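You operate a simulated robot arm through the tools that you are given. There is no shell and no other tool.

The job below is to be done with a simulated robot arm. You get a single attempt, and the scene is never put back.

## Task
Set the calendar in the bureau to Friday 25 June.
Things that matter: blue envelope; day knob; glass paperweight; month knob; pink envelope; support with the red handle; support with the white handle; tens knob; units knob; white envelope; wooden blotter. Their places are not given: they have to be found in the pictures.

Only the result counts: the job must be done as asked and must still hold three seconds after the hand-in. Knocking over, shifting, dropping, spilling or breaking anything else fails it.

## Robot
A 7-joint arm with a fingered hand, fixed in place. Base frame: the origin is at the foot of the arm, x ahead of it, y to its left, z up; the work surface is at about z = 1.012. Units: m, rad, N and s.
With the tool pointing down near the work surface it reaches from about 0.2 to 0.66 m from the base axis. Its first joint turns from -2.007 to 2.007 rad. Payload 3.1 kg.
The TCP is the grasp point between the finger pads, 0.022 m short of the fingertips. In the tool frame z runs along the fingers and y along their closing line. Largest opening 0.112 m; the body of the gripper starts 0.06 m behind the TCP. The gripper is a hand of 3 fingers: y runs from the thumb to the fingers, the wrist lies at [0, 0, -0.218] in the tool frame, and closing takes about 1.5 s.
Orientation is told as [roll, pitch, yaw] about the base's x, y, z axes, in that order, counted from this pose: with the fingers straight down and closing along the base's y, the tool's x points along the base's -x, its y along +y and its z along -z.

## Interface
- The arm moves only by the tool play_rows. Its argument "steps" is one flat list of numbers, 7 for each row, row after row: the turn, a rotation vector about the base's x, y, z in units of 8 degrees (1.0 is 8 degrees), then the shift along the base's x, y, z in units of 40 mm (1.0 is 40 mm), then the gripper command, from -1 (shut) to 1 (fully open), values between in proportion. In form: [ax, ay, az, dx, dy, dz, gripper, ax, ay, az, dx, dy, dz, gripper, ...]. A call has 1 to 20 rows; each row shifts and turns the commanded pose from where the row before left it. A call with a number of a shift or a turn outside -1 to 1 is refused whole. Rows are played at 5 a second. More than 0.05 m and 0.15 rad between two rows, or a gripper value outside its range, and nothing of the call is played. A pose out of reach is approached as far as the arm can. The call stops where the force on the tool passes 40 N (or 10 N more than at its start, if that is more) or the arm is blocked; 0.2 s more then pass. The fingers move at their own pace (about 0.108 m/s each) and stop on an object; they squeeze with about 26 N. The grip force told is the motor's: it shows also when the fingers shut on nothing. Time passes only in rows, and 0.2 s behind the last, so rows that do not move let the fingers close. The reply holds the time, the measured pose of the TCP, the force on the tool along the base axes, the opening and the grip force, in the units named above and with some noise, with the torque about the TCP (base axes, N m) and any sound that the robot's microphone picked up.
- Cameras (640 x 400 px; columns grow to the right, rows downward): "scene" is fixed at [0.0563, 0.6455, 1.885]; the picture's right is [-0.78, -0.62, 0.00], its down [-0.42, 0.53, -0.74] and it looks along [0.46, -0.58, -0.67] (base axes); focal length 311 px, centre (320, 200). "wrist" rides on the gripper at [0.066, 0.003, -0.08] in the tool frame; the picture's right is [-0.05, 1.00, 0.00], its down [-0.77, -0.04, -0.64] and it looks along [-0.64, -0.03, 0.77] (tool axes); focal length 275 px, centre (320, 200).
- get_image(camera): a new picture of that camera. It takes no simulated time.
- lift_body(by): slides the trunk up (or, below 0, down) by that many m; the arm rides with it, the base frame stays. It gives what a move gives, with no picture.
- grasp_type(shape): the hand has 3 fingers and takes this shape, open, in about a second: jaw (thumb against the fingers, like two jaws); tri (thumb and two fingers); tip (a fingertip pinch); poke (one finger out to press); point (the index stretched); flat (the hand flat); cup (the hand cupped); fist (a fist). The gripper value then closes the fingers along that shape, each until it touches; the sizes above hold for jaw. It gives what a move gives, with no picture.
- pixel_to_xyz(camera, pixels): for up to 12 pixels [column, row] of the newest picture of that camera ("zoom" is the newest enlarged one), the place [x, y, z] in the base frame of the surface seen there, good to about 0.002 m, but the place of the scene camera against the robot may be out by one fixed shift of up to 0.012 m in any direction. It takes no simulated time.
- enlarge(camera, box): a new picture of the part [left, top, right, bottom] of that camera's present view, enlarged. It takes no simulated time.
- close_job(): hands the job in; it is judged then, once.

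Unless the task says otherwise, let go and move clear before handing in.

The tools are called after "Request:" as name(argument=value, ...) on one line, values as JSON. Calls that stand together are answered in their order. play_rows: Moves the arm, as the interface text tells. Its arguments: {"type":"object","properties":{"steps":{"type":"array","items":{"type":"number"}}},"required":["steps"]} The other tools are called the same way: lift_body (by) slides the trunk up or down; grasp_type (shape) gives the hand a shape; get_image (camera) takes a picture; pixel_to_xyz (camera, pixels) gives the place of the surface under pixels of a picture; enlarge (camera, box) takes an enlarged picture of a part of a camera's view; close_job () hands the job in.

At the start:

```text
t: 0.0
tcp_pos: [0.3539, -0.0874, 1.4483]
tcp_rot: [-0.001, -0.001, -0.001]
force: [0.4, 0.0, 0.5]
wrist_torque: [0.01, 0.03, 0.0]
width: 0.1119
finger_force: 0.1
shape: jaw
trunk travel left (down, up): [-0.925, 0.065]
```

scene: 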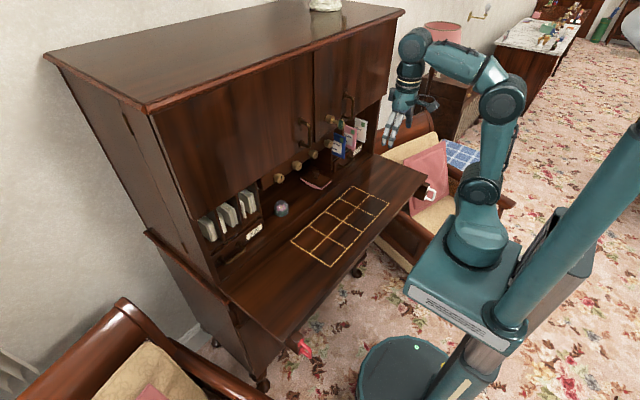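
wrist: 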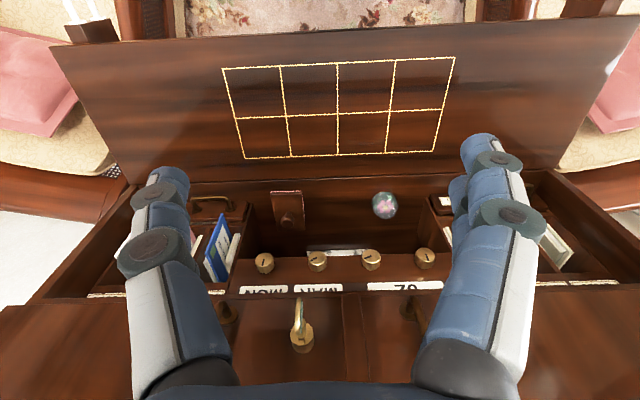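

The wrist view shows four brass knobs around pixels (264,263), (317,261), (371,260), (424,258), with calendar windows just below them; I'll take enlarged pictures to study these.

Request:
enlarge(camera="wrist", box=[220, 180, 480, 342])

Request:
enlarge(camera="scene", box=[180, 100, 400, 270])

```text
2.46 times, centred on (350, 261) of wrist
```

zoom: 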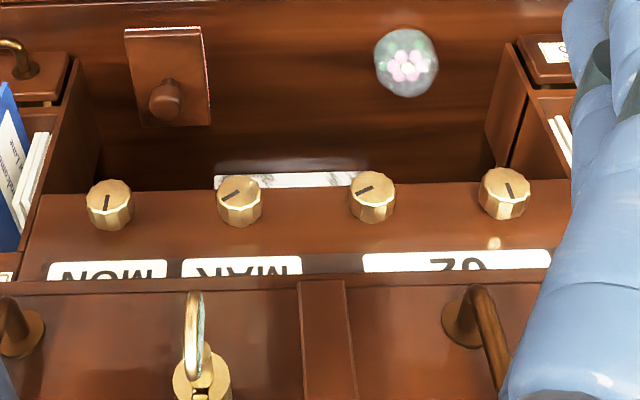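

```text
2.35 times, centred on (290, 185) of scene
```

zoom: 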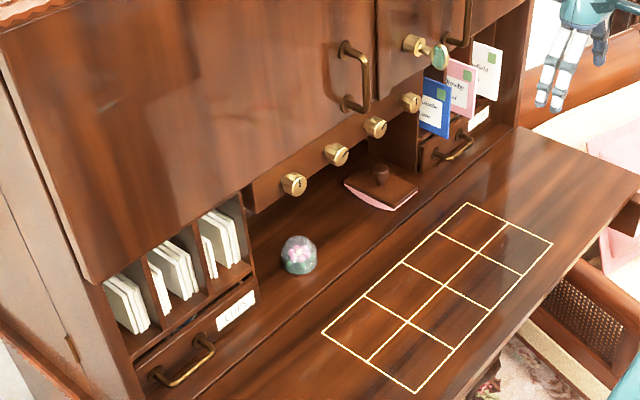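

The calendar seems to show (upside down in the wrist view) "20", "MAR", "MON" from the viewer's left to right. I'll get the places of the knobs and surroundings from wrist pixels.

Request:
pixel_to_xyz(camera="wrist", pixels=[[264, 263], [317, 261], [371, 260], [424, 258], [263, 290], [317, 288], [400, 287], [345, 298], [300, 310], [340, 330], [385, 205], [287, 210]])

Request:
get_image(camera="wrist")

Request:
pixel_to_xyz(camera="scene", pixels=[[279, 178], [297, 165], [313, 154], [330, 145], [282, 208], [316, 180], [291, 240], [388, 199], [300, 347], [430, 192], [425, 170], [235, 290]])

```text
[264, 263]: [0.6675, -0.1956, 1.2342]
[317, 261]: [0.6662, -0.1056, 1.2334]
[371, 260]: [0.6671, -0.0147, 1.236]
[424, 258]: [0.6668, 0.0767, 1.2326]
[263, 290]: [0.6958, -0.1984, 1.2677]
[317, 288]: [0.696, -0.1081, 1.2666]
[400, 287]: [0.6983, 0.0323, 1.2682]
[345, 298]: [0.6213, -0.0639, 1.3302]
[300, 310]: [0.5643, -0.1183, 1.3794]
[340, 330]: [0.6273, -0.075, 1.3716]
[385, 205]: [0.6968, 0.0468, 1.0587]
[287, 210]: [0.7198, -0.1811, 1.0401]
```

```text
taken
```

wrist: 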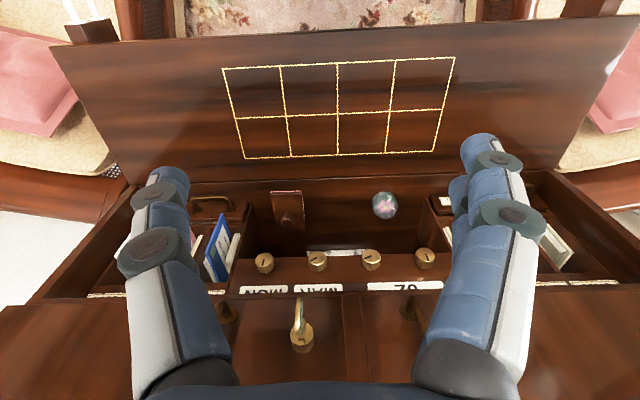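

```text
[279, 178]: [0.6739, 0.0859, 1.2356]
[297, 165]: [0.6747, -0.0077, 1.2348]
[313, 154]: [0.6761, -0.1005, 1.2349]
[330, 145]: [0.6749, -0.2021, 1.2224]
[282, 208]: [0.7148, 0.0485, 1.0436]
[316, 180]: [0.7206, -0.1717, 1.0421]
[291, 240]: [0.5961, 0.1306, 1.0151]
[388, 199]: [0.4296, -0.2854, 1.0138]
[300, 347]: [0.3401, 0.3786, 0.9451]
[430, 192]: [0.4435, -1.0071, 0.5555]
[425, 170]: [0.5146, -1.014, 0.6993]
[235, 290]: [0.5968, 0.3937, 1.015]
```

Knob faces lie at about x 0.667, z 1.234, y = -0.196, -0.106, -0.015 and 0.077, with the windows right above at z≈1.267 and the doors overhanging at x≈0.62. I'll probe the door lower edge, handles and the arm's own geometry before turning the hand forward.

Request:
pixel_to_xyz(camera="scene", pixels=[[480, 240], [478, 195], [500, 97], [412, 45], [405, 90], [303, 128], [308, 143], [350, 100], [332, 120], [425, 172], [330, 205], [290, 320]])

Request:
enlarge(camera="scene", box=[260, 90, 380, 190])

Request:
pixel_to_xyz(camera="wrist", pixels=[[298, 295], [301, 345], [408, 312], [228, 312], [260, 297], [400, 297], [120, 300], [330, 172], [345, 30], [280, 275], [336, 252], [420, 278]])

```text
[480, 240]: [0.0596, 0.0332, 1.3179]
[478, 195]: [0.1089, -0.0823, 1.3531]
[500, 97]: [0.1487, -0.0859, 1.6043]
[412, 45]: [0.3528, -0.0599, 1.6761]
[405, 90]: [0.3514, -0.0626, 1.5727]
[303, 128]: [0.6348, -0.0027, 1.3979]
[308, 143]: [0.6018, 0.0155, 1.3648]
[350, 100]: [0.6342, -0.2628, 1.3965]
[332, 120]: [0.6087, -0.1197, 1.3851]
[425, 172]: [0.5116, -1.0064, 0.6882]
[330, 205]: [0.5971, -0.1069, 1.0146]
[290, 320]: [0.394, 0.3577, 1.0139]
```

```text
4.00 times, centred on (320, 140) of scene
```

zoom: 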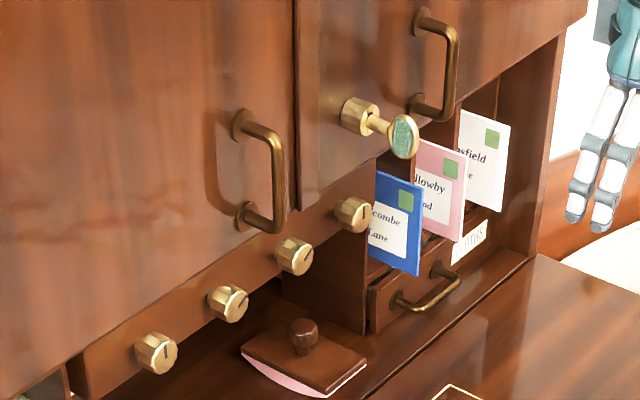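

```text
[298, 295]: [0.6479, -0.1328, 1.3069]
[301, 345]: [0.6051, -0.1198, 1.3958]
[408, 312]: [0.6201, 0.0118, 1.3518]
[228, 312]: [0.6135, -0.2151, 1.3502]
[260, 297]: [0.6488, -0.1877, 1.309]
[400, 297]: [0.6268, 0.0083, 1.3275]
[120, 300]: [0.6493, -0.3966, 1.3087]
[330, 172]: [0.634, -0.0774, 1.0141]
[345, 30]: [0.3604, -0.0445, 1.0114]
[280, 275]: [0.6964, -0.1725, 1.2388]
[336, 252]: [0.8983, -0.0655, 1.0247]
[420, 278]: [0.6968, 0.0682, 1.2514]
```

The doors' lower edge is at z≈1.305 and the handles/key stay above z≈1.345, so a horizontal approach at z≈1.233 should clear them. I'll tilt the hand forward (pitch −90°) while lowering well in front of the bureau, half way first.

Request:
play_rows(steps=[0, -0.9375, 0, 0.0, 0.05, -0.3, 1, 0, -0.9375, 0, 0.0, 0.05, -0.4, 1, 0, -0.9375, 0, 0.1, 0.05, -0.4, 1, 0, -0.9375, 0, 0.1, 0.05, -0.4, 1, 0, -0.9375, 0, 0.2, 0.05, -0.4, 1, 0, -0.9375, 0, 0.2, 0.05, -0.4, 1])

Request:
get_image(camera="scene")

```text
t: 1.4
tcp_pos: [0.3797, -0.0735, 1.356]
tcp_rot: [0.003, -0.786, 0.003]
force: [-0.3, 0.4, -0.8]
wrist_torque: [-0.02, 0.01, -0.02]
width: 0.1116
finger_force: 0.0
shape: jaw
trunk travel left (down, up): [-0.925, 0.065]
```

```text
taken
```

scene: 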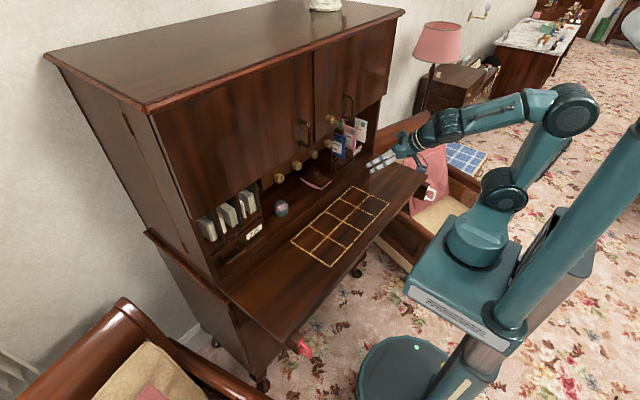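

The arm is folding back with the elbow up and the hand is tilted 45°, clear of everything. I'll complete the tilt to horizontal and come to about z 1.25.

Request:
play_rows(steps=[0, -0.9375, 0, 0.3, 0.05, -0.4, 1, 0, -0.9375, 0, 0.3, 0.05, -0.4, 1, 0, -0.9375, 0, 0.3, 0.05, -0.4, 1, 0, -0.9375, 0, 0.3, 0.05, -0.4, 1, 0, -0.9375, 0, 0.3, 0.05, -0.4, 1, 0, -0.9375, 0, 0.3, 0.05, -0.4, 1])

Request:
get_image(camera="scene")

Request:
get_image(camera="wrist")

```text
t: 2.8
tcp_pos: [0.4439, -0.0763, 1.2719]
tcp_rot: [-0.062, -1.479, 0.016]
force: [0.3, -0.7, -0.7]
wrist_torque: [-0.02, 0.0, 0.01]
width: 0.1119
finger_force: 0.0
shape: jaw
out of reach, approached as far as the arm can: row 1, 2
trunk travel left (down, up): [-0.925, 0.065]
```

```text
taken
```

scene: 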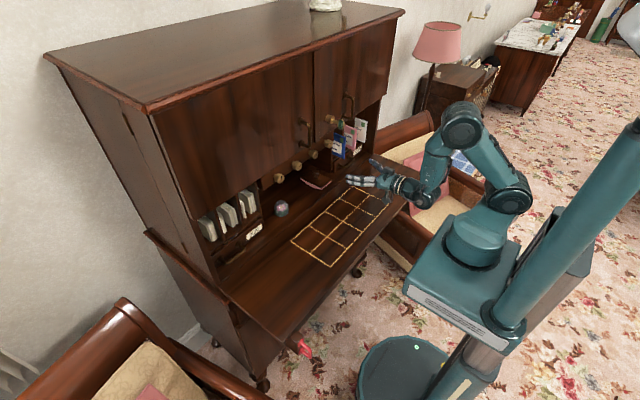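

```text
taken
```

wrist: 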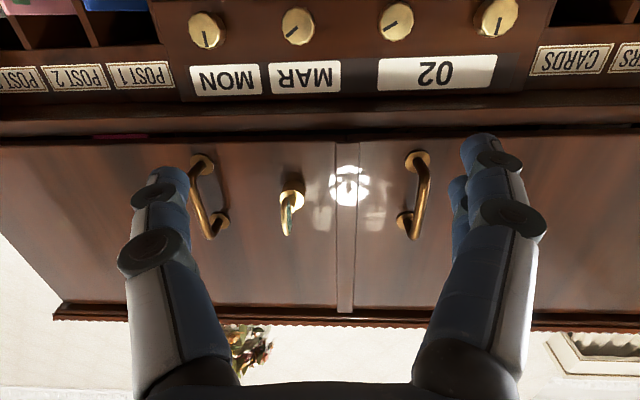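

The calendar is now visible (upside down): windows near (226,80) "MON", (305,78) "MAR" and (437,72) the date. I'll enlarge it to read the digits and knob pointers.

Request:
enlarge(camera="wrist", box=[170, 0, 540, 110])

Request:
pixel_to_xyz(camera="wrist", pixels=[[206, 32], [298, 25], [397, 22], [496, 17], [226, 80], [305, 78], [437, 72], [255, 55], [350, 50], [450, 45], [290, 110], [290, 140]])

```text
1.73 times, centred on (355, 55) of wrist
```

zoom: 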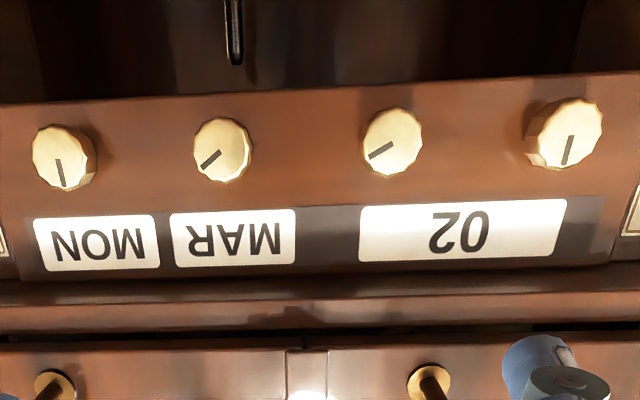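

```text
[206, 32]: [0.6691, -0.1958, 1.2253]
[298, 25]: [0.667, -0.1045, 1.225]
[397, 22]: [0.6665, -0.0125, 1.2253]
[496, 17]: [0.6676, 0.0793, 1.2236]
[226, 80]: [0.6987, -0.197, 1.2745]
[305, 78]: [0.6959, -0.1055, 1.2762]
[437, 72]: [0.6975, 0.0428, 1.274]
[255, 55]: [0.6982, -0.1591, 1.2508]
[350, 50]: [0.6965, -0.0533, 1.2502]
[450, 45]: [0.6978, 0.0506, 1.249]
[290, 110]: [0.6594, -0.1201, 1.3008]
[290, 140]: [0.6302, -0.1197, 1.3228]
```

The date digits could be "20" or "02" after rotation, so I'll enlarge each window tightly.

Request:
enlarge(camera="wrist", box=[370, 0, 530, 100])

Request:
enlarge(camera="wrist", box=[180, 0, 340, 100])

```text
4.00 times, centred on (450, 50) of wrist
```

zoom: 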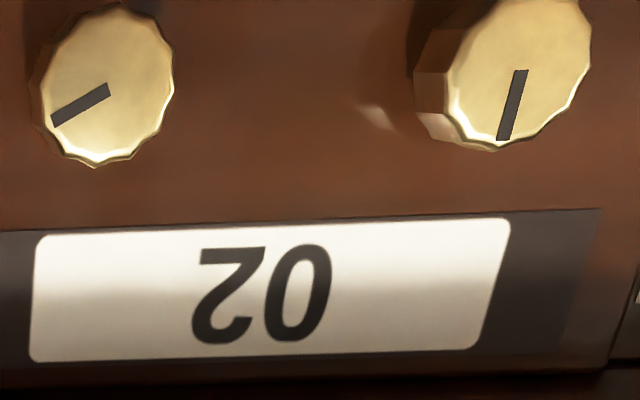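

```text
4.00 times, centred on (260, 50) of wrist
```

zoom: 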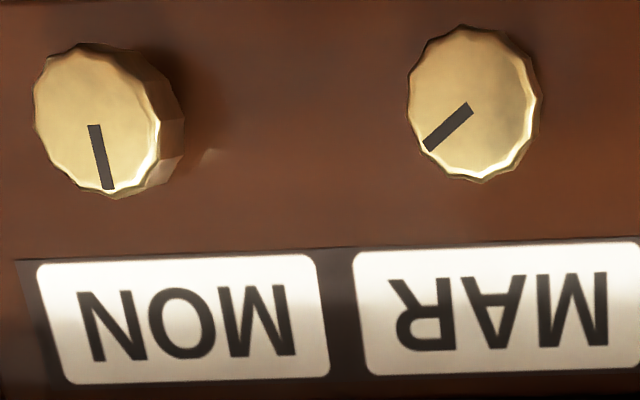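

Tight zoom shows the date is "02" (pointer of units at the 2 position), so the calendar reads MON 02 MAR; pointers grow clockwise. I'll play a couple of idle rows to see whether the pose settles to exactly horizontal.

Request:
play_rows(steps=[0, 0, 0, 0, 0, 0, 0, 0, 0, 0, 0, 0, 0, 0, 0, 0, 0, 0, 0, 0, 0])

Request:
get_image(camera="wrist")

```text
t: 3.6
tcp_pos: [0.4412, -0.0769, 1.2733]
tcp_rot: [-0.077, -1.481, 0.027]
force: [0.2, 0.6, 0.2]
wrist_torque: [0.02, 0.0, 0.0]
width: 0.0568
finger_force: 0.0
shape: jaw
trunk travel left (down, up): [-0.925, 0.065]
```

```text
taken
```

wrist: 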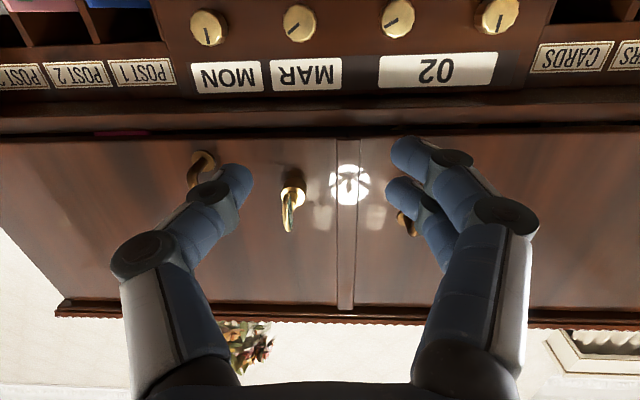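

The pose stopped about 5° short of horizontal because the wrist is too near the body. I'll move forward to x≈0.56 in front of the month knob (y≈-0.105) while correcting the tilt, still short of the knobs.

Request:
play_rows(steps=[0, -0.16, 0.09, 0.74, -0.17, -0.29, 0, 0, -0.16, 0.09, 0.74, -0.17, -0.29, 0, 0, -0.16, 0.09, 0.74, -0.17, -0.29, 0, 0, -0.16, 0.09, 0.74, -0.17, -0.29, 0, 0, 0, 0, 0, 0, 0, 0])

Request:
get_image(camera="wrist")

Request:
get_image(camera="scene")

```text
t: 4.8
tcp_pos: [0.539, -0.0676, 1.2371]
tcp_rot: [-1.588, -1.566, 1.59]
force: [-0.6, 0.8, 0.9]
wrist_torque: [0.01, 0.0, 0.01]
width: 0.0564
finger_force: 0.1
shape: jaw
out of reach, approached as far as the arm can: row 3, 4
trunk travel left (down, up): [-0.925, 0.065]
```

```text
taken
```

wrist: 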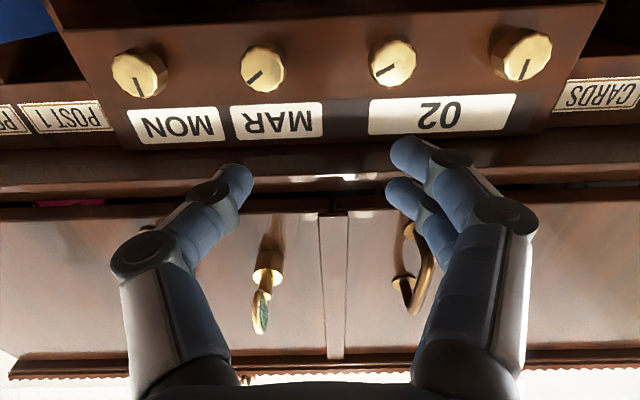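

```text
taken
```

scene: 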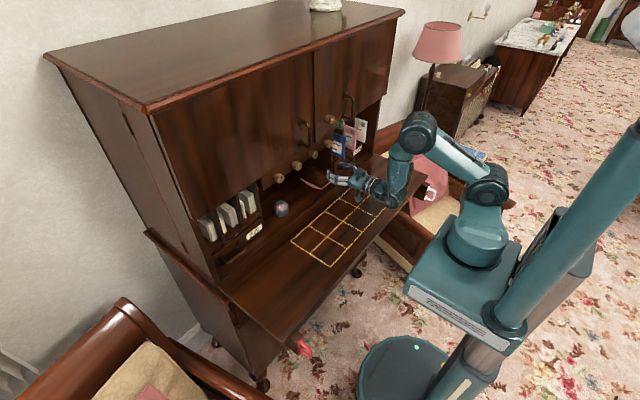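

The hand is now level (pitch −1.566) but the arm hit a reach limit in the last rows because the forearm is too steep; lowering the trunk should help. I'll check where the arm's plate sits relative to the flap edge first.

Request:
pixel_to_xyz(camera="scene", pixels=[[408, 285], [435, 255], [450, 310], [490, 335], [412, 298], [445, 220], [450, 240], [380, 240], [350, 275], [425, 190], [420, 130], [375, 190]])

Request:
enlarge(camera="scene", box=[330, 90, 550, 360])

```text
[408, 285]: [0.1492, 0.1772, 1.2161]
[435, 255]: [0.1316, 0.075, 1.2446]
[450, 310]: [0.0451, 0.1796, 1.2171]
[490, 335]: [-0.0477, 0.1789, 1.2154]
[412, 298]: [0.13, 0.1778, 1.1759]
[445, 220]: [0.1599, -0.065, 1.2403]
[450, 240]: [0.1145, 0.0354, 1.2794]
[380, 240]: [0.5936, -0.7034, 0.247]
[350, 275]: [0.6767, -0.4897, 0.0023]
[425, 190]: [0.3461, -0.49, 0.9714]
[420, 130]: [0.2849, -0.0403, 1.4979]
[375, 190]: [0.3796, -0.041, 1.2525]
```

```text
1.48 times, centred on (440, 225) of scene
```

zoom: 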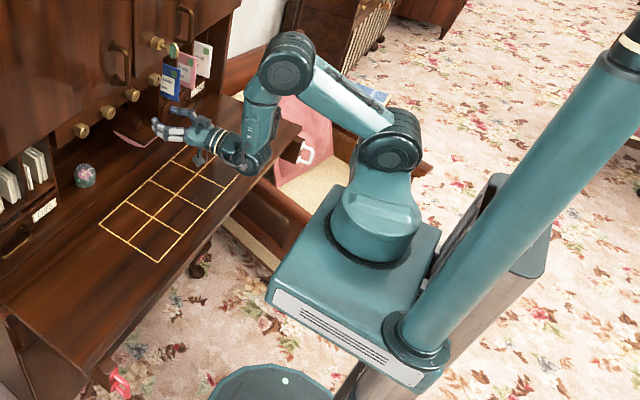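

The plate ends at x≈0.15 while the flap edge is at x≈0.35, so lowering the trunk is safe. I'll lower it 0.1 m (hand to z≈1.137, still well above the flap) and then raise the hand.

Request:
lift_body(by=-0.1)

Request:
play_rows(steps=[0, 0, 0, -0.3, 0, 0.5, 0, 0, 0, 0, -0.3, 0, 0.6, 0, 0, 0, 0, -0.3, 0, 0.6, 0, 0, 0, 0, -0.1, 0, 0.6, 0, 0, 0, 0, 0, 0, 0, 0])

Request:
get_image(camera="scene")

```text
t: 6.1
tcp_pos: [0.5374, -0.0654, 1.1361]
tcp_rot: [-1.486, -1.565, 1.491]
force: [-0.2, -0.2, 1.0]
wrist_torque: [0.0, -0.02, -0.01]
width: 0.0564
finger_force: 0.1
shape: jaw
trunk travel left (down, up): [-0.825, 0.165]
```

```text
t: 7.3
tcp_pos: [0.4987, -0.0662, 1.2283]
tcp_rot: [-1.265, -1.566, 1.269]
force: [0.1, -0.3, -0.6]
wrist_torque: [-0.03, 0.0, 0.01]
width: 0.0565
finger_force: 0.0
shape: jaw
trunk travel left (down, up): [-0.825, 0.165]
```

```text
taken
```

scene: 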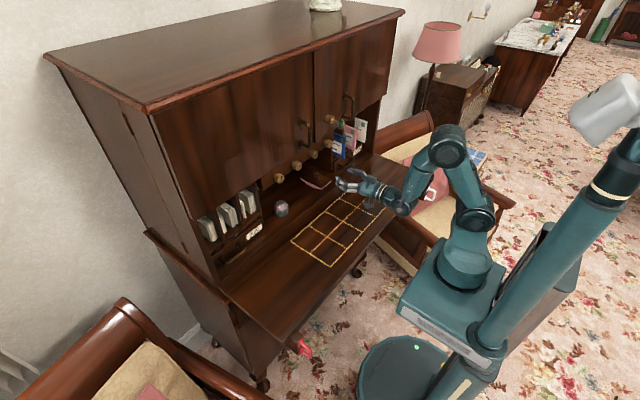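

The arm reaches comfortably now. I'll lower another 0.1 m and raise the hand again to z≈1.228.

Request:
lift_body(by=-0.1)

Request:
play_rows(steps=[0, 0, 0, 0, -0.2, 0.6, 0, 0, 0, 0, 0, -0.2, 0.6, 0, 0, 0, 0, 0.2, -0.2, 0.6, 0, 0, 0, 0, 0.2, -0.2, 0.65, 0, 0, 0, 0, 0.2, -0.15, 0, 0, 0, 0, 0, 0, 0, 0, 0])

Request:
get_image(camera="scene")

Request:
get_image(camera="wrist")

```text
t: 8.7
tcp_pos: [0.4974, -0.0656, 1.1289]
tcp_rot: [-1.49, -1.564, 1.492]
force: [0.0, 0.5, -0.3]
wrist_torque: [0.02, 0.01, 0.02]
width: 0.0566
finger_force: 0.0
shape: jaw
trunk travel left (down, up): [-0.725, 0.265]
```

```text
t: 10.1
tcp_pos: [0.5118, -0.0894, 1.2231]
tcp_rot: [-1.528, -1.567, 1.529]
force: [0.3, -0.5, -0.1]
wrist_torque: [0.02, 0.0, 0.03]
width: 0.0566
finger_force: 0.0
shape: jaw
out of reach, approached as far as the arm can: row 4, 5
trunk travel left (down, up): [-0.725, 0.265]
```

```text
taken
```

scene: 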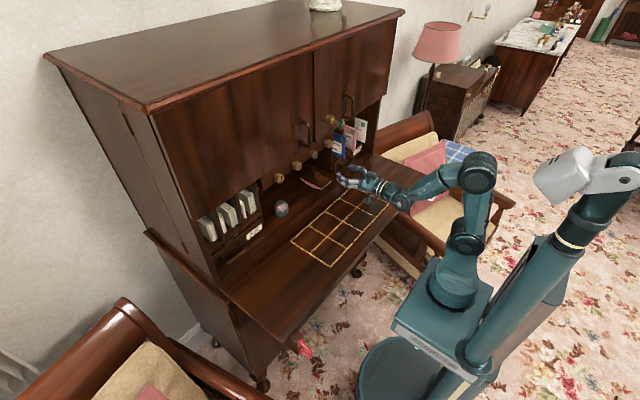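

```text
taken
```

wrist: 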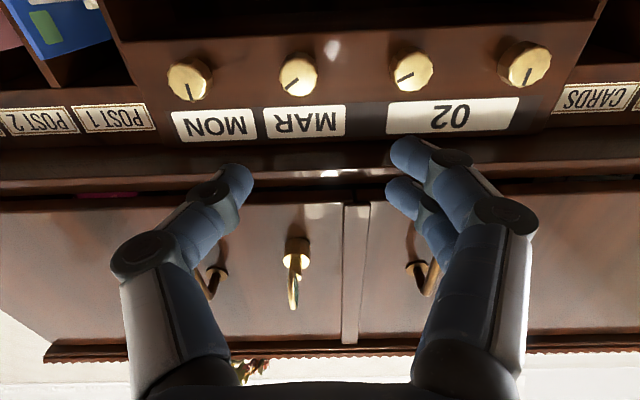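

The wrist view now shows all knobs, at rows ~70–80, and the hand is level. Two rows were reported out of reach, so I'll test small forward/right steps toward the month knob at y≈-0.105.

Request:
play_rows(steps=[0, 0, 0, 0.3, 0, 0, 0, 0, 0, 0, 0.3, 0, 0, 0, 0, 0, 0, 0.3, -0.1, 0, 0, 0, 0, 0, 0.3, -0.1, 0, 0, 0, 0, 0, 0, -0.2, 0, 0, 0, 0, 0, 0, 0, 0, 0])

Request:
get_image(camera="wrist")

```text
t: 11.5
tcp_pos: [0.5527, -0.083, 1.2185]
tcp_rot: [-1.453, -1.566, 1.459]
force: [-0.7, 0.6, -0.9]
wrist_torque: [0.02, -0.03, -0.05]
width: 0.0565
finger_force: 0.1
shape: jaw
out of reach, approached as far as the arm can: row 2, 3, 4, 5
trunk travel left (down, up): [-0.725, 0.265]
```

```text
taken
```

wrist: 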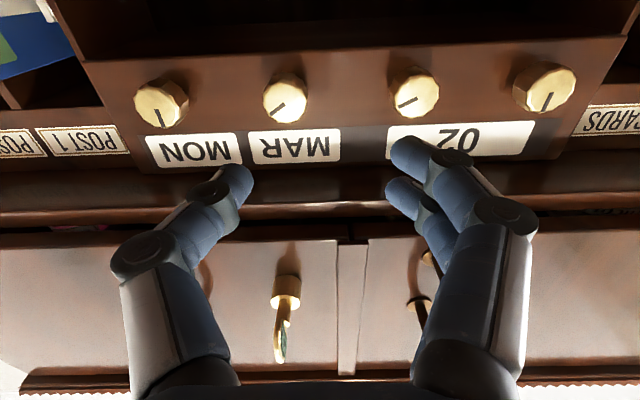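

Moving toward −y is still blocked by a joint limit. I'll test how freely the hand can roll about its own axis here (tips at x≈0.575, well short of the knobs), since a different roll may free up the reach.

Request:
play_rows(steps=[1, 0, 0, 0, 0, 0, 0, 1, 0, 0, 0, 0, 0, 0, 1, 0, 0, 0, 0, 0, 0, 1, 0, 0, 0, 0, 0, 0, 1, 0, 0, 0, 0, 0, 0, 1, 0, 0, 0, 0, 0, 0, 0, 0, 0, 0, 0, 0, 0])

Request:
get_image(camera="wrist")

Request:
get_image(camera="scene")

```text
t: 13.1
tcp_pos: [0.5548, -0.0817, 1.2189]
tcp_rot: [1.573, -0.736, -1.572]
force: [0.2, -0.2, 0.1]
wrist_torque: [-0.04, 0.01, 0.02]
width: 0.0566
finger_force: 0.1
shape: jaw
trunk travel left (down, up): [-0.725, 0.265]
```

```text
taken
```

wrist: 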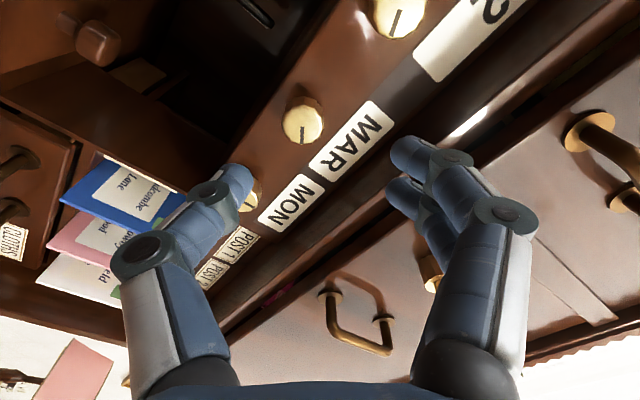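

```text
taken
```

scene: 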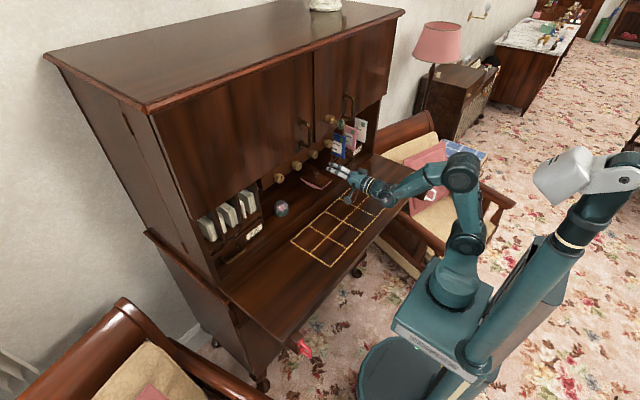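

Rolling +48° (clockwise) was unproblematic. Now I'll test whether the hand can move to the right from this roll.

Request:
play_rows(steps=[0, 0, 0, 0, -0.2, 0.1, 0, 0, 0, 0, 0, -0.2, 0.1, 0, 0, 0, 0, 0, -0.2, 0, 0, 0, 0, 0, 0, 0, 0, 0])

Request:
play_rows(steps=[1, 0, 0, 0, 0, 0, 0, 1, 0, 0, 0, 0, 0, 0, 1, 0, 0, 0, 0, 0, 0, 1, 0, 0, 0, 0, 0, 0, 1, 0, 0, 0, 0, 0, 0, 1, 0, 0, 0, 0, 0, 0, 0, 0, 0, 0, 0, 0, 0])

```text
t: 14.1
tcp_pos: [0.5487, -0.0816, 1.2202]
tcp_rot: [1.57, -0.738, -1.571]
force: [0.4, -0.3, -0.9]
wrist_torque: [0.01, 0.0, -0.03]
width: 0.0564
finger_force: 0.0
shape: jaw
out of reach, approached as far as the arm can: row 1, 2, 3
trunk travel left (down, up): [-0.725, 0.265]
```

```text
t: 15.7
tcp_pos: [0.552, -0.0764, 1.2245]
tcp_rot: [1.572, 0.084, -1.572]
force: [0.2, 0.1, -1.0]
wrist_torque: [0.03, 0.01, 0.0]
width: 0.0563
finger_force: 0.1
shape: jaw
out of reach, approached as far as the arm can: row 6
trunk travel left (down, up): [-0.725, 0.265]
```

Roll works out to about 95°, but y stays limited near −0.08 at this height. I'll look closely at the arm posture to understand which joint limits it.

Request:
enlarge(camera="scene", box=[320, 130, 520, 330])

Request:
get_image(camera="wrist")

```text
2.00 times, centred on (420, 230) of scene
```

zoom: 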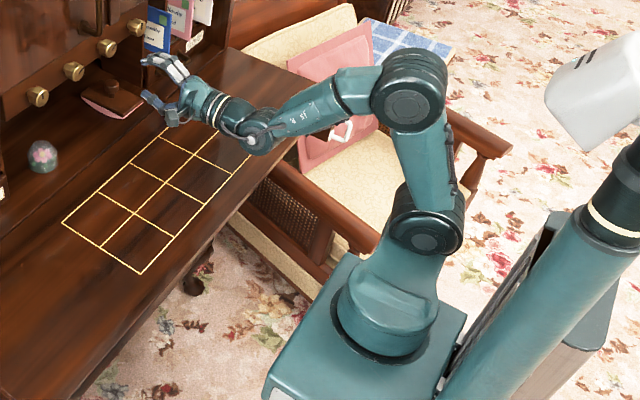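

```text
taken
```

wrist: 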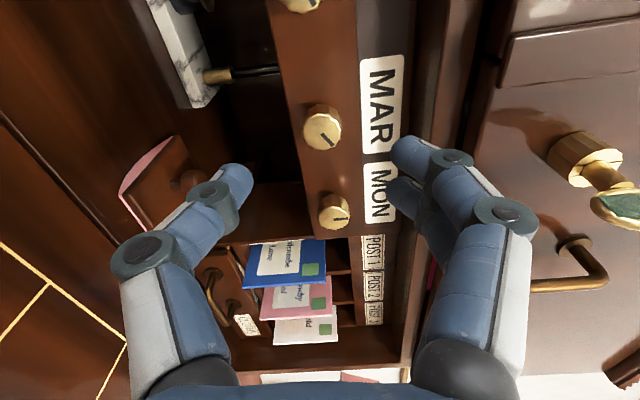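

The arm posture looks comfortable (elbow ~90°, forearm sloping slightly down). I'll roll back to 0 and test motion toward +y to find out the free range.

Request:
play_rows(steps=[-1, 0, 0, 0, 0, 0, 0, -1, 0, 0, 0, 0, 0, 0, -1, 0, 0, 0, 0, 0, 0, -1, 0, 0, 0, 0, 0, 0, -1, 0, 0, 0, 0, 0, 0, -1, 0, 0, 0, 0, 0, 0, 0, 0, 0, 0, 0, 0, 0])

Request:
play_rows(steps=[0, 0, 0, 0, 0.4, 0, 0, 0, 0, 0, 0, 0.4, 0, 0, 0, 0, 0, 0, 0.4, 0, 0, 0, 0, 0, 0, 0.4, 0, 0, 0, 0, 0, 0, 0, 0, 0])

```text
t: 17.3
tcp_pos: [0.5497, -0.0768, 1.2271]
tcp_rot: [1.574, -0.74, -1.57]
force: [0.1, 0.7, 0.5]
wrist_torque: [-0.01, 0.02, 0.02]
width: 0.0567
finger_force: 0.0
shape: jaw
trunk travel left (down, up): [-0.725, 0.265]
```

```text
t: 18.5
tcp_pos: [0.5494, -0.0132, 1.2268]
tcp_rot: [1.574, -0.738, -1.569]
force: [0.6, 0.4, -0.1]
wrist_torque: [-0.01, 0.0, 0.0]
width: 0.0564
finger_force: 0.1
shape: jaw
trunk travel left (down, up): [-0.725, 0.265]
```

+y motion is exact, so the units knob (y≈-0.012) is reachable. I'll take a wrist picture to refine the knob centre and measure the hand's knuckle width for clearances.

Request:
get_image(camera="wrist")

Request:
pixel_to_xyz(camera="wrist", pixels=[[125, 260], [140, 255], [250, 185], [225, 205], [395, 150], [530, 215], [500, 210], [450, 160], [125, 300], [530, 300]])

```text
taken
```

wrist: 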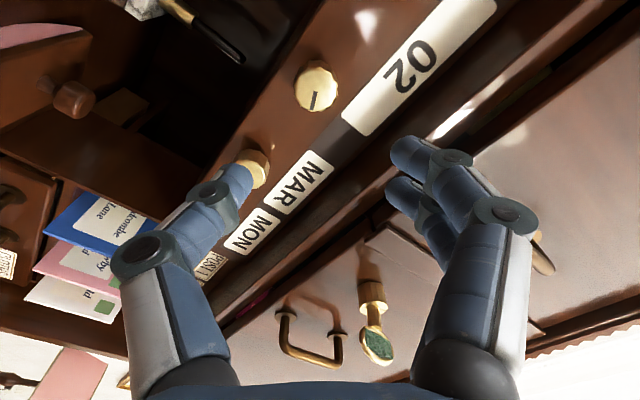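

```text
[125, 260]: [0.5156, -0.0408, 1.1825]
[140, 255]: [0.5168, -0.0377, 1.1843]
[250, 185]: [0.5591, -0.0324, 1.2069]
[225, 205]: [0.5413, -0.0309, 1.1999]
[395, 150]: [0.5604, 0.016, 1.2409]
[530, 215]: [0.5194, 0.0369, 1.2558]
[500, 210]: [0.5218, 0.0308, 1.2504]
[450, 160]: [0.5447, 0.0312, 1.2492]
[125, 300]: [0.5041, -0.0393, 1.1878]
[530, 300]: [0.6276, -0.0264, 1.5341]
```

Knuckles extend ±0.055 m from the tool axis, fine against the door edge. Now I'll refine the units knob centre at about pixel (317,85).

Request:
enlarge(camera="wrist", box=[277, 55, 357, 115])

Request:
pixel_to_xyz(camera="wrist", pixels=[[317, 85], [297, 88], [336, 88], [315, 63], [318, 106], [300, 72], [333, 100]])

```text
6.67 times, centred on (317, 85) of wrist
```

zoom: 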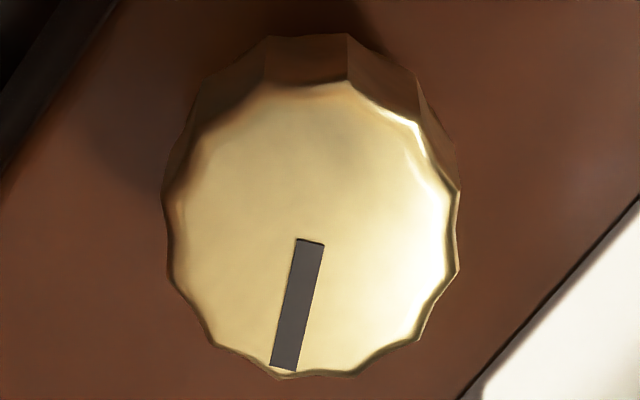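

```text
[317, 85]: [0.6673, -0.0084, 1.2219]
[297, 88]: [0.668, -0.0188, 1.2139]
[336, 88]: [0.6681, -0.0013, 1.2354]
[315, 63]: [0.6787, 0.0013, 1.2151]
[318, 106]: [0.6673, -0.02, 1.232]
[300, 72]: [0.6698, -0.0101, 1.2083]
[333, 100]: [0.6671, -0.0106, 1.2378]
```

Knob centre is about (y −0.012, z 1.2245), diameter ~31 mm. I'll roll the hand counter-clockwise to about −54° to test that range before gripping for the 108° clockwise turn.

Request:
play_rows(steps=[-1, 0, 0, 0, 0, 0, 0, -1, 0, 0, 0, 0, 0, 0, -1, 0, 0, 0, 0, 0, 0, -1, 0, 0, 0, 0, 0, 0, -1, 0, 0, 0, 0, 0, 0, -1, 0, 0, 0, 0, 0, 0, -1, 0, 0, 0, 0, 0, 0, -1, 0, 0, 0, 0, 0, 0, -1, 0, 0, 0, 0, 0, 0, -1, 0, 0, 0, 0, 0, 0, -1, 0, 0, 0, 0, 0, 0, -1, 0, 0, 0, 0, 0, 0, 0, 0, 0, 0, 0, 0, 0])

Request:
get_image(camera="wrist")

```text
t: 21.3
tcp_pos: [0.5503, -0.0132, 1.2253]
tcp_rot: [-1.567, -0.728, 1.57]
force: [0.6, 0.7, -0.4]
wrist_torque: [-0.01, -0.02, -0.01]
width: 0.0565
finger_force: 0.0
shape: jaw
trunk travel left (down, up): [-0.725, 0.265]
```

```text
taken
```

wrist: 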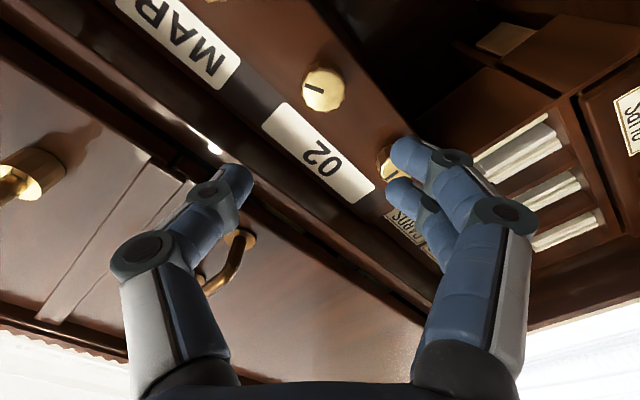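

Rolled to −48° without limits. I'll go one more row to −56° and approach to x≈0.645 with the fingers half open around the knob, then check.

Request:
play_rows(steps=[-1, 0, 0, 0, 0.02, 0, 0, 0, 0, 0, 0.6, 0, 0, 0, 0, 0, 0, 0.6, 0, 0, 0, 0, 0, 0, 0.6, 0, 0, 0, 0, 0, 0, 0.6, 0, 0, 0, 0, 0, 0, 0, 0, 0, 0])

Request:
get_image(camera="wrist")

```text
t: 22.7
tcp_pos: [0.6466, -0.0122, 1.2241]
tcp_rot: [-1.568, -0.589, 1.572]
force: [-0.1, -0.9, 0.5]
wrist_torque: [0.04, 0.02, 0.0]
width: 0.0563
finger_force: 0.0
shape: jaw
trunk travel left (down, up): [-0.725, 0.265]
```

```text
taken
```

wrist: 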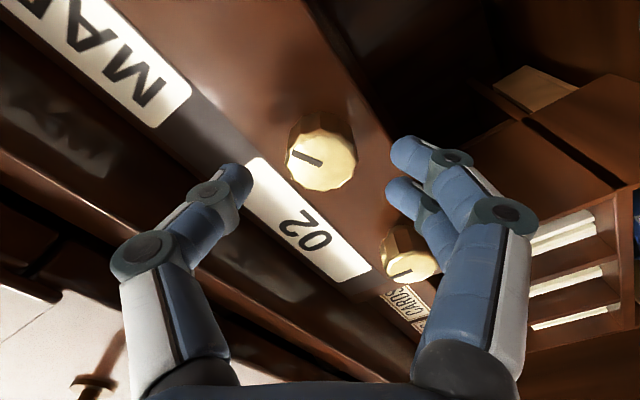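

The knob (≈(320,165)) is centred between thumb and fingers. I'll advance 20 mm to x≈0.666 and close on it.

Request:
play_rows(steps=[0, 0, 0, 0.25, 0, 0, 0, 0, 0, 0, 0.25, 0, 0, 0, 0, 0, 0, 0, 0, 0, 0])

Request:
play_rows(steps=[0, 0, 0, 0, 0, 0, -1, 0, 0, 0, 0, 0, 0, -1, 0, 0, 0, 0, 0, 0, -1, 0, 0, 0, 0, 0, 0, -1])

Request:
get_image(camera="wrist")

```text
t: 23.5
tcp_pos: [0.6669, -0.0123, 1.2246]
tcp_rot: [-1.567, -0.589, 1.57]
force: [-0.9, 0.5, -0.3]
wrist_torque: [0.01, 0.0, 0.0]
width: 0.0564
finger_force: 0.0
shape: jaw
trunk travel left (down, up): [-0.725, 0.265]
```

```text
t: 24.5
tcp_pos: [0.6671, -0.0117, 1.2243]
tcp_rot: [-1.567, -0.588, 1.571]
force: [1.6, 0.3, 2.5]
wrist_torque: [-0.04, -0.06, 0.0]
width: 0.0231
finger_force: 25.8
shape: jaw
trunk travel left (down, up): [-0.725, 0.265]
```

```text
taken
```

wrist: 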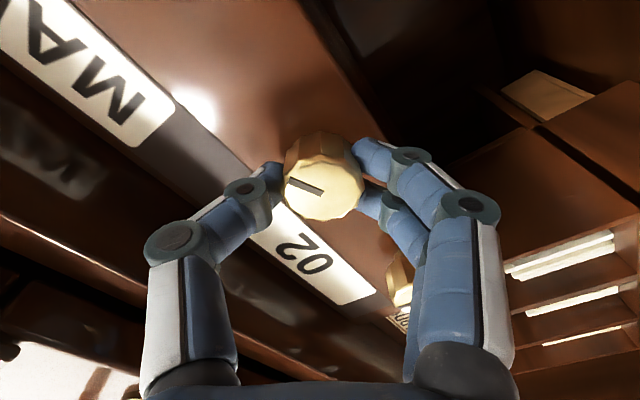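

The hand has gripped the units knob (force 25.8 N). I'll turn clockwise 36° (4.5 rows) and look at the date window.

Request:
play_rows(steps=[0.9, 0, 0, 0, 0, 0, -1, 0.9, 0, 0, 0, 0, 0, -1, 0.9, 0, 0, 0, 0, 0, -1, 0.9, 0, 0, 0, 0, 0, -1, 0.9, 0, 0, 0, 0, 0, -1, 0, 0, 0, 0, 0, 0, -1])

Request:
get_image(camera="wrist")

```text
t: 25.9
tcp_pos: [0.6665, -0.013, 1.2257]
tcp_rot: [-1.563, -1.219, 1.563]
force: [-0.4, -1.9, -6.0]
wrist_torque: [0.01, 0.11, 0.01]
width: 0.0228
finger_force: 25.7
shape: jaw
trunk travel left (down, up): [-0.725, 0.265]
```

```text
taken
```

wrist: 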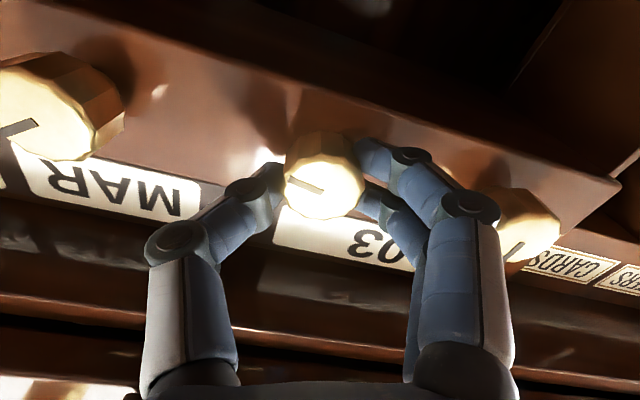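

The window now reads "03", so 36° clockwise per unit works. I'll turn another 72° to reach 5.

Request:
play_rows(steps=[0.9, 0, 0, 0, 0, 0, -1, 0.9, 0, 0, 0, 0, 0, -1, 0.9, 0, 0, 0, 0, 0, -1, 0.9, 0, 0, 0, 0, 0, -1, 0.9, 0, 0, 0, 0, 0, -1, 0, 0, 0, 0, 0, 0, -1])

Request:
get_image(camera="wrist")

```text
t: 27.3
tcp_pos: [0.6659, -0.0129, 1.225]
tcp_rot: [1.568, -1.292, -1.566]
force: [-2.0, -4.5, -8.4]
wrist_torque: [-0.01, 0.15, -0.12]
width: 0.0227
finger_force: 26.5
shape: jaw
trunk travel left (down, up): [-0.725, 0.265]
```

```text
taken
```

wrist: 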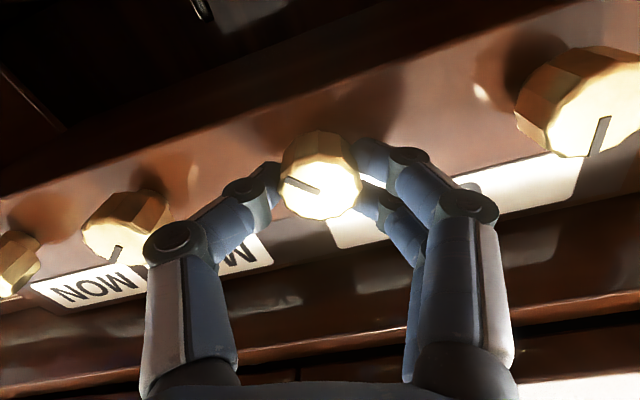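

The hand is at +16° and the knob follows; small side forces suggest I'm ~1 mm high. I'll turn the last 36° with a tiny correction downward.

Request:
play_rows(steps=[0.9, 0, 0, 0, -0.005, -0.01, -1, 0.9, 0, 0, 0, -0.005, -0.01, -1, 0.9, 0, 0, 0, 0, -0.01, -1, 0.9, 0, 0, 0, 0, 0, -1, 0.9, 0, 0, 0, 0, 0, -1, 0, 0, 0, 0, 0, 0, -1])

Request:
get_image(camera="wrist")

```text
t: 28.7
tcp_pos: [0.6655, -0.014, 1.2244]
tcp_rot: [1.572, -0.665, -1.571]
force: [0.7, -3.8, -2.1]
wrist_torque: [-0.01, 0.06, -0.06]
width: 0.0226
finger_force: 26.1
shape: jaw
trunk travel left (down, up): [-0.725, 0.265]
```

```text
taken
```

wrist: 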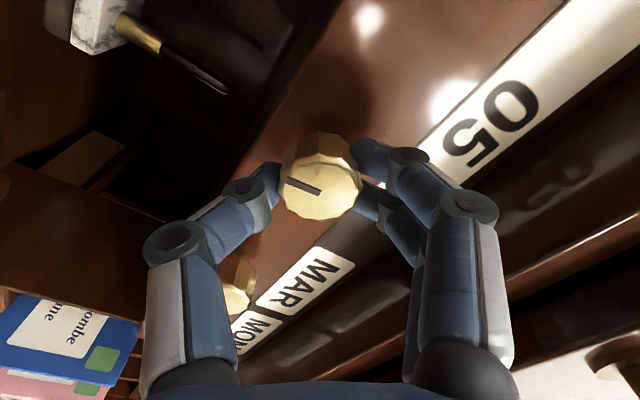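

The date window now reads "05". I'll open the fingers and back off to x≈0.55.

Request:
play_rows(steps=[0, 0, 0, 0, 0, 0, 0, 0, 0, 0, 0, 0, 0, 0, 0, 0, 0, 0, 0, 0, 0, 0, 0, 0, -0.5, 0, 0, 0, 0, 0, 0, -0.8, 0, 0, 0, 0, 0, 0, -0.8, 0, 0, 0, 0, 0, 0, -0.8, 0, 0, 0, 0, 0, 0, 0, 0, 0, 0])

Request:
get_image(camera="wrist")

```text
t: 30.5
tcp_pos: [0.5544, -0.0133, 1.226]
tcp_rot: [1.572, -0.669, -1.57]
force: [0.1, 0.6, 0.4]
wrist_torque: [0.03, 0.0, -0.01]
width: 0.0554
finger_force: 0.0
shape: jaw
trunk travel left (down, up): [-0.725, 0.265]
```

```text
taken
```

wrist: 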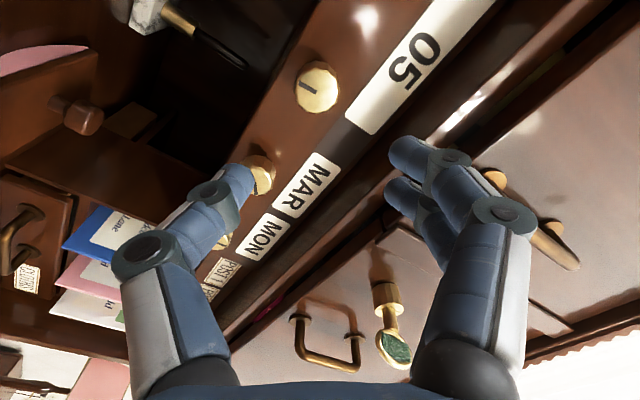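

"05" is stable after release. Next the tens knob: I'll move left ~0.093 m while rolling back to about −56°.

Request:
play_rows(steps=[-0.96, 0, 0, 0, 0.166, 0, 0, -0.96, 0, 0, 0, 0.166, 0, 0, -0.96, 0, 0, 0, 0.166, 0, 0, -0.96, 0, 0, 0, 0.166, 0, 0, -0.96, 0, 0, 0, 0.166, 0, 0, -0.96, 0, 0, 0, 0.166, 0, 0, -0.96, 0, 0, 0, 0.166, 0, 0, -0.96, 0, 0, 0, 0.166, 0, 0, -0.96, 0, 0, 0, 0.166, 0, 0, -0.96, 0, 0, 0, 0.166, 0, 0, -0.96, 0, 0, 0, 0.166, 0, 0, -0.96, 0, 0, 0, 0.166, 0, 0, -0.96, 0, 0, 0, 0.166, 0, 0, -0.96, 0, 0, 0, 0.166, 0, 0, 0, 0, 0, 0, 0, 0, 0])

Request:
get_image(camera="wrist")

```text
t: 33.7
tcp_pos: [0.5501, 0.0796, 1.2256]
tcp_rot: [-1.568, -0.596, 1.57]
force: [-0.2, 0.3, 0.3]
wrist_torque: [0.02, -0.01, 0.02]
width: 0.0554
finger_force: 0.1
shape: jaw
trunk travel left (down, up): [-0.725, 0.265]
```

```text
taken
```

wrist: 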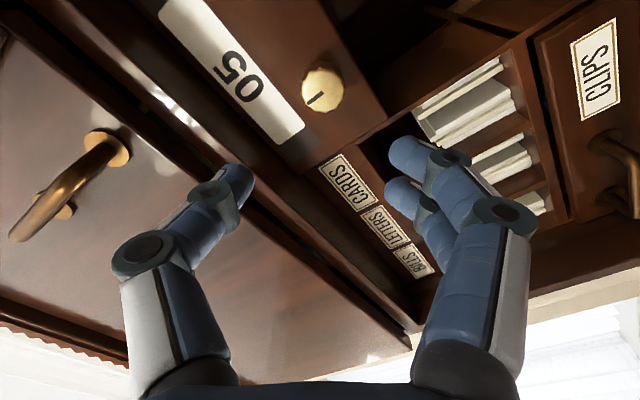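

The tens knob is near (322,90). I'll measure its centre and the nearby cards/partition at the left for clearance.

Request:
pixel_to_xyz(camera="wrist", pixels=[[322, 90], [305, 92], [341, 92], [322, 110], [322, 70], [455, 90], [480, 110], [370, 180], [380, 110], [410, 100], [500, 160], [345, 180]])

Request:
enlarge(camera="wrist", box=[282, 60, 362, 120])

```text
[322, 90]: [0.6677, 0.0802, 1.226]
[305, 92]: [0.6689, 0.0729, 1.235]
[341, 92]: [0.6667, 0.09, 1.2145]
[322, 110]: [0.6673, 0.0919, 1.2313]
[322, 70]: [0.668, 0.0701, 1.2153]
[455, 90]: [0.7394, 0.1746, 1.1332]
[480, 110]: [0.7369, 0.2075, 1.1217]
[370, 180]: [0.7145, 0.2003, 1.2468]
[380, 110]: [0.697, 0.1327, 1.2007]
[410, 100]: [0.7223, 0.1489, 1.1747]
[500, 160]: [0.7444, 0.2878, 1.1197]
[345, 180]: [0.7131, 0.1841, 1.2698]
```

```text
6.67 times, centred on (322, 90) of wrist
```

zoom: 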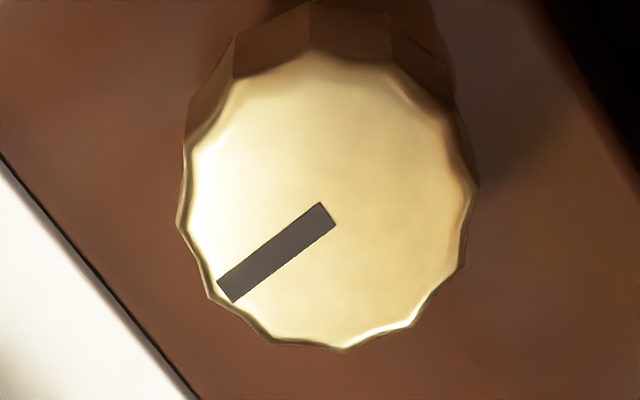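

The knob centre is (0.0805, 1.2255), matching the hand's position. I'll approach and grip it.

Request:
play_rows(steps=[0, 0, 0, 0.6, 0.01, 0, 0, 0, 0, 0, 0.6, 0.01, 0, 0, 0, 0, 0, 0.6, 0, 0, 0, 0, 0, 0, 0.5, 0, 0, 0, 0, 0, 0, 0.3, 0, 0, 0, 0, 0, 0, 0.3, 0, 0, 0, 0, 0, 0, 0, 0, 0, 0])

Request:
play_rows(steps=[0, 0, 0, 0, 0, 0, -1, 0, 0, 0, 0, 0, 0, -1, 0, 0, 0, 0, 0, 0, -1, 0, 0, 0, 0, 0, 0, -1])

Request:
get_image(camera="wrist")

```text
t: 35.3
tcp_pos: [0.6664, 0.0813, 1.226]
tcp_rot: [-1.567, -0.597, 1.571]
force: [-0.3, 0.2, -0.2]
wrist_torque: [0.04, 0.02, 0.0]
width: 0.0556
finger_force: 0.1
shape: jaw
trunk travel left (down, up): [-0.725, 0.265]
```

```text
t: 36.3
tcp_pos: [0.6673, 0.0807, 1.2251]
tcp_rot: [-1.567, -0.597, 1.573]
force: [2.9, 1.9, 2.1]
wrist_torque: [-0.01, -0.04, 0.07]
width: 0.0231
finger_force: 25.9
shape: jaw
trunk travel left (down, up): [-0.725, 0.265]
```

```text
taken
```

wrist: 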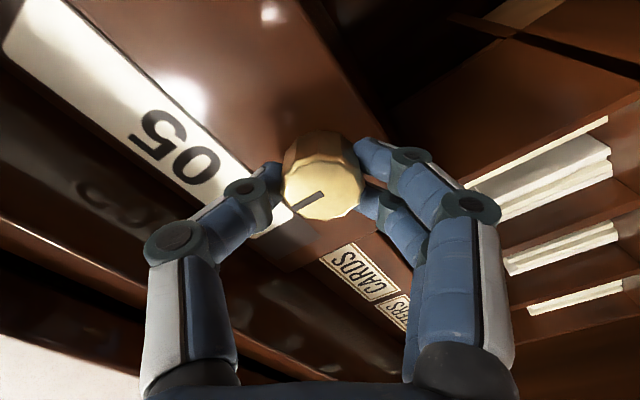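

Grip is firm. I'll turn clockwise 72° and read the window to learn the tens knob's step size.

Request:
play_rows(steps=[1, 0, 0, 0, 0, 0, -1, 1, 0, 0, 0, 0, 0, -1, 1, 0, 0, 0, 0, 0, -1, 1, 0, 0, 0, 0, 0, -1, 1, 0, 0, 0, 0, 0, -1, 1, 0, 0, 0, 0, 0, -1, 1, 0, 0, 0, 0, 0, -1, 1, 0, 0, 0, 0, 0, -1, 1, 0, 0, 0, 0, 0, -1, 0, 0, 0, 0, 0, 0, -1])

Request:
get_image(camera="wrist")

```text
t: 38.5
tcp_pos: [0.6679, 0.0787, 1.2234]
tcp_rot: [1.571, -1.285, -1.568]
force: [7.0, -3.2, 8.1]
wrist_torque: [0.02, -0.11, -0.04]
width: 0.0223
finger_force: 26.3
shape: jaw
trunk travel left (down, up): [-0.725, 0.265]
```

```text
taken
```

wrist: 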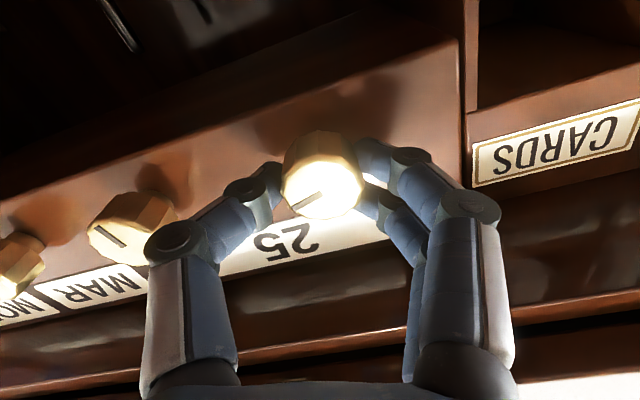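

The window appears to read "25" already after 72°. I'll enlarge to confirm before releasing.

Request:
enlarge(camera="wrist", box=[200, 130, 420, 290])

```text
2.50 times, centred on (310, 210) of wrist
```

zoom: 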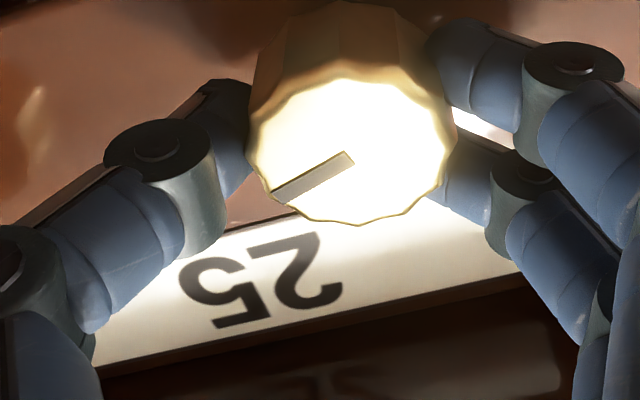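

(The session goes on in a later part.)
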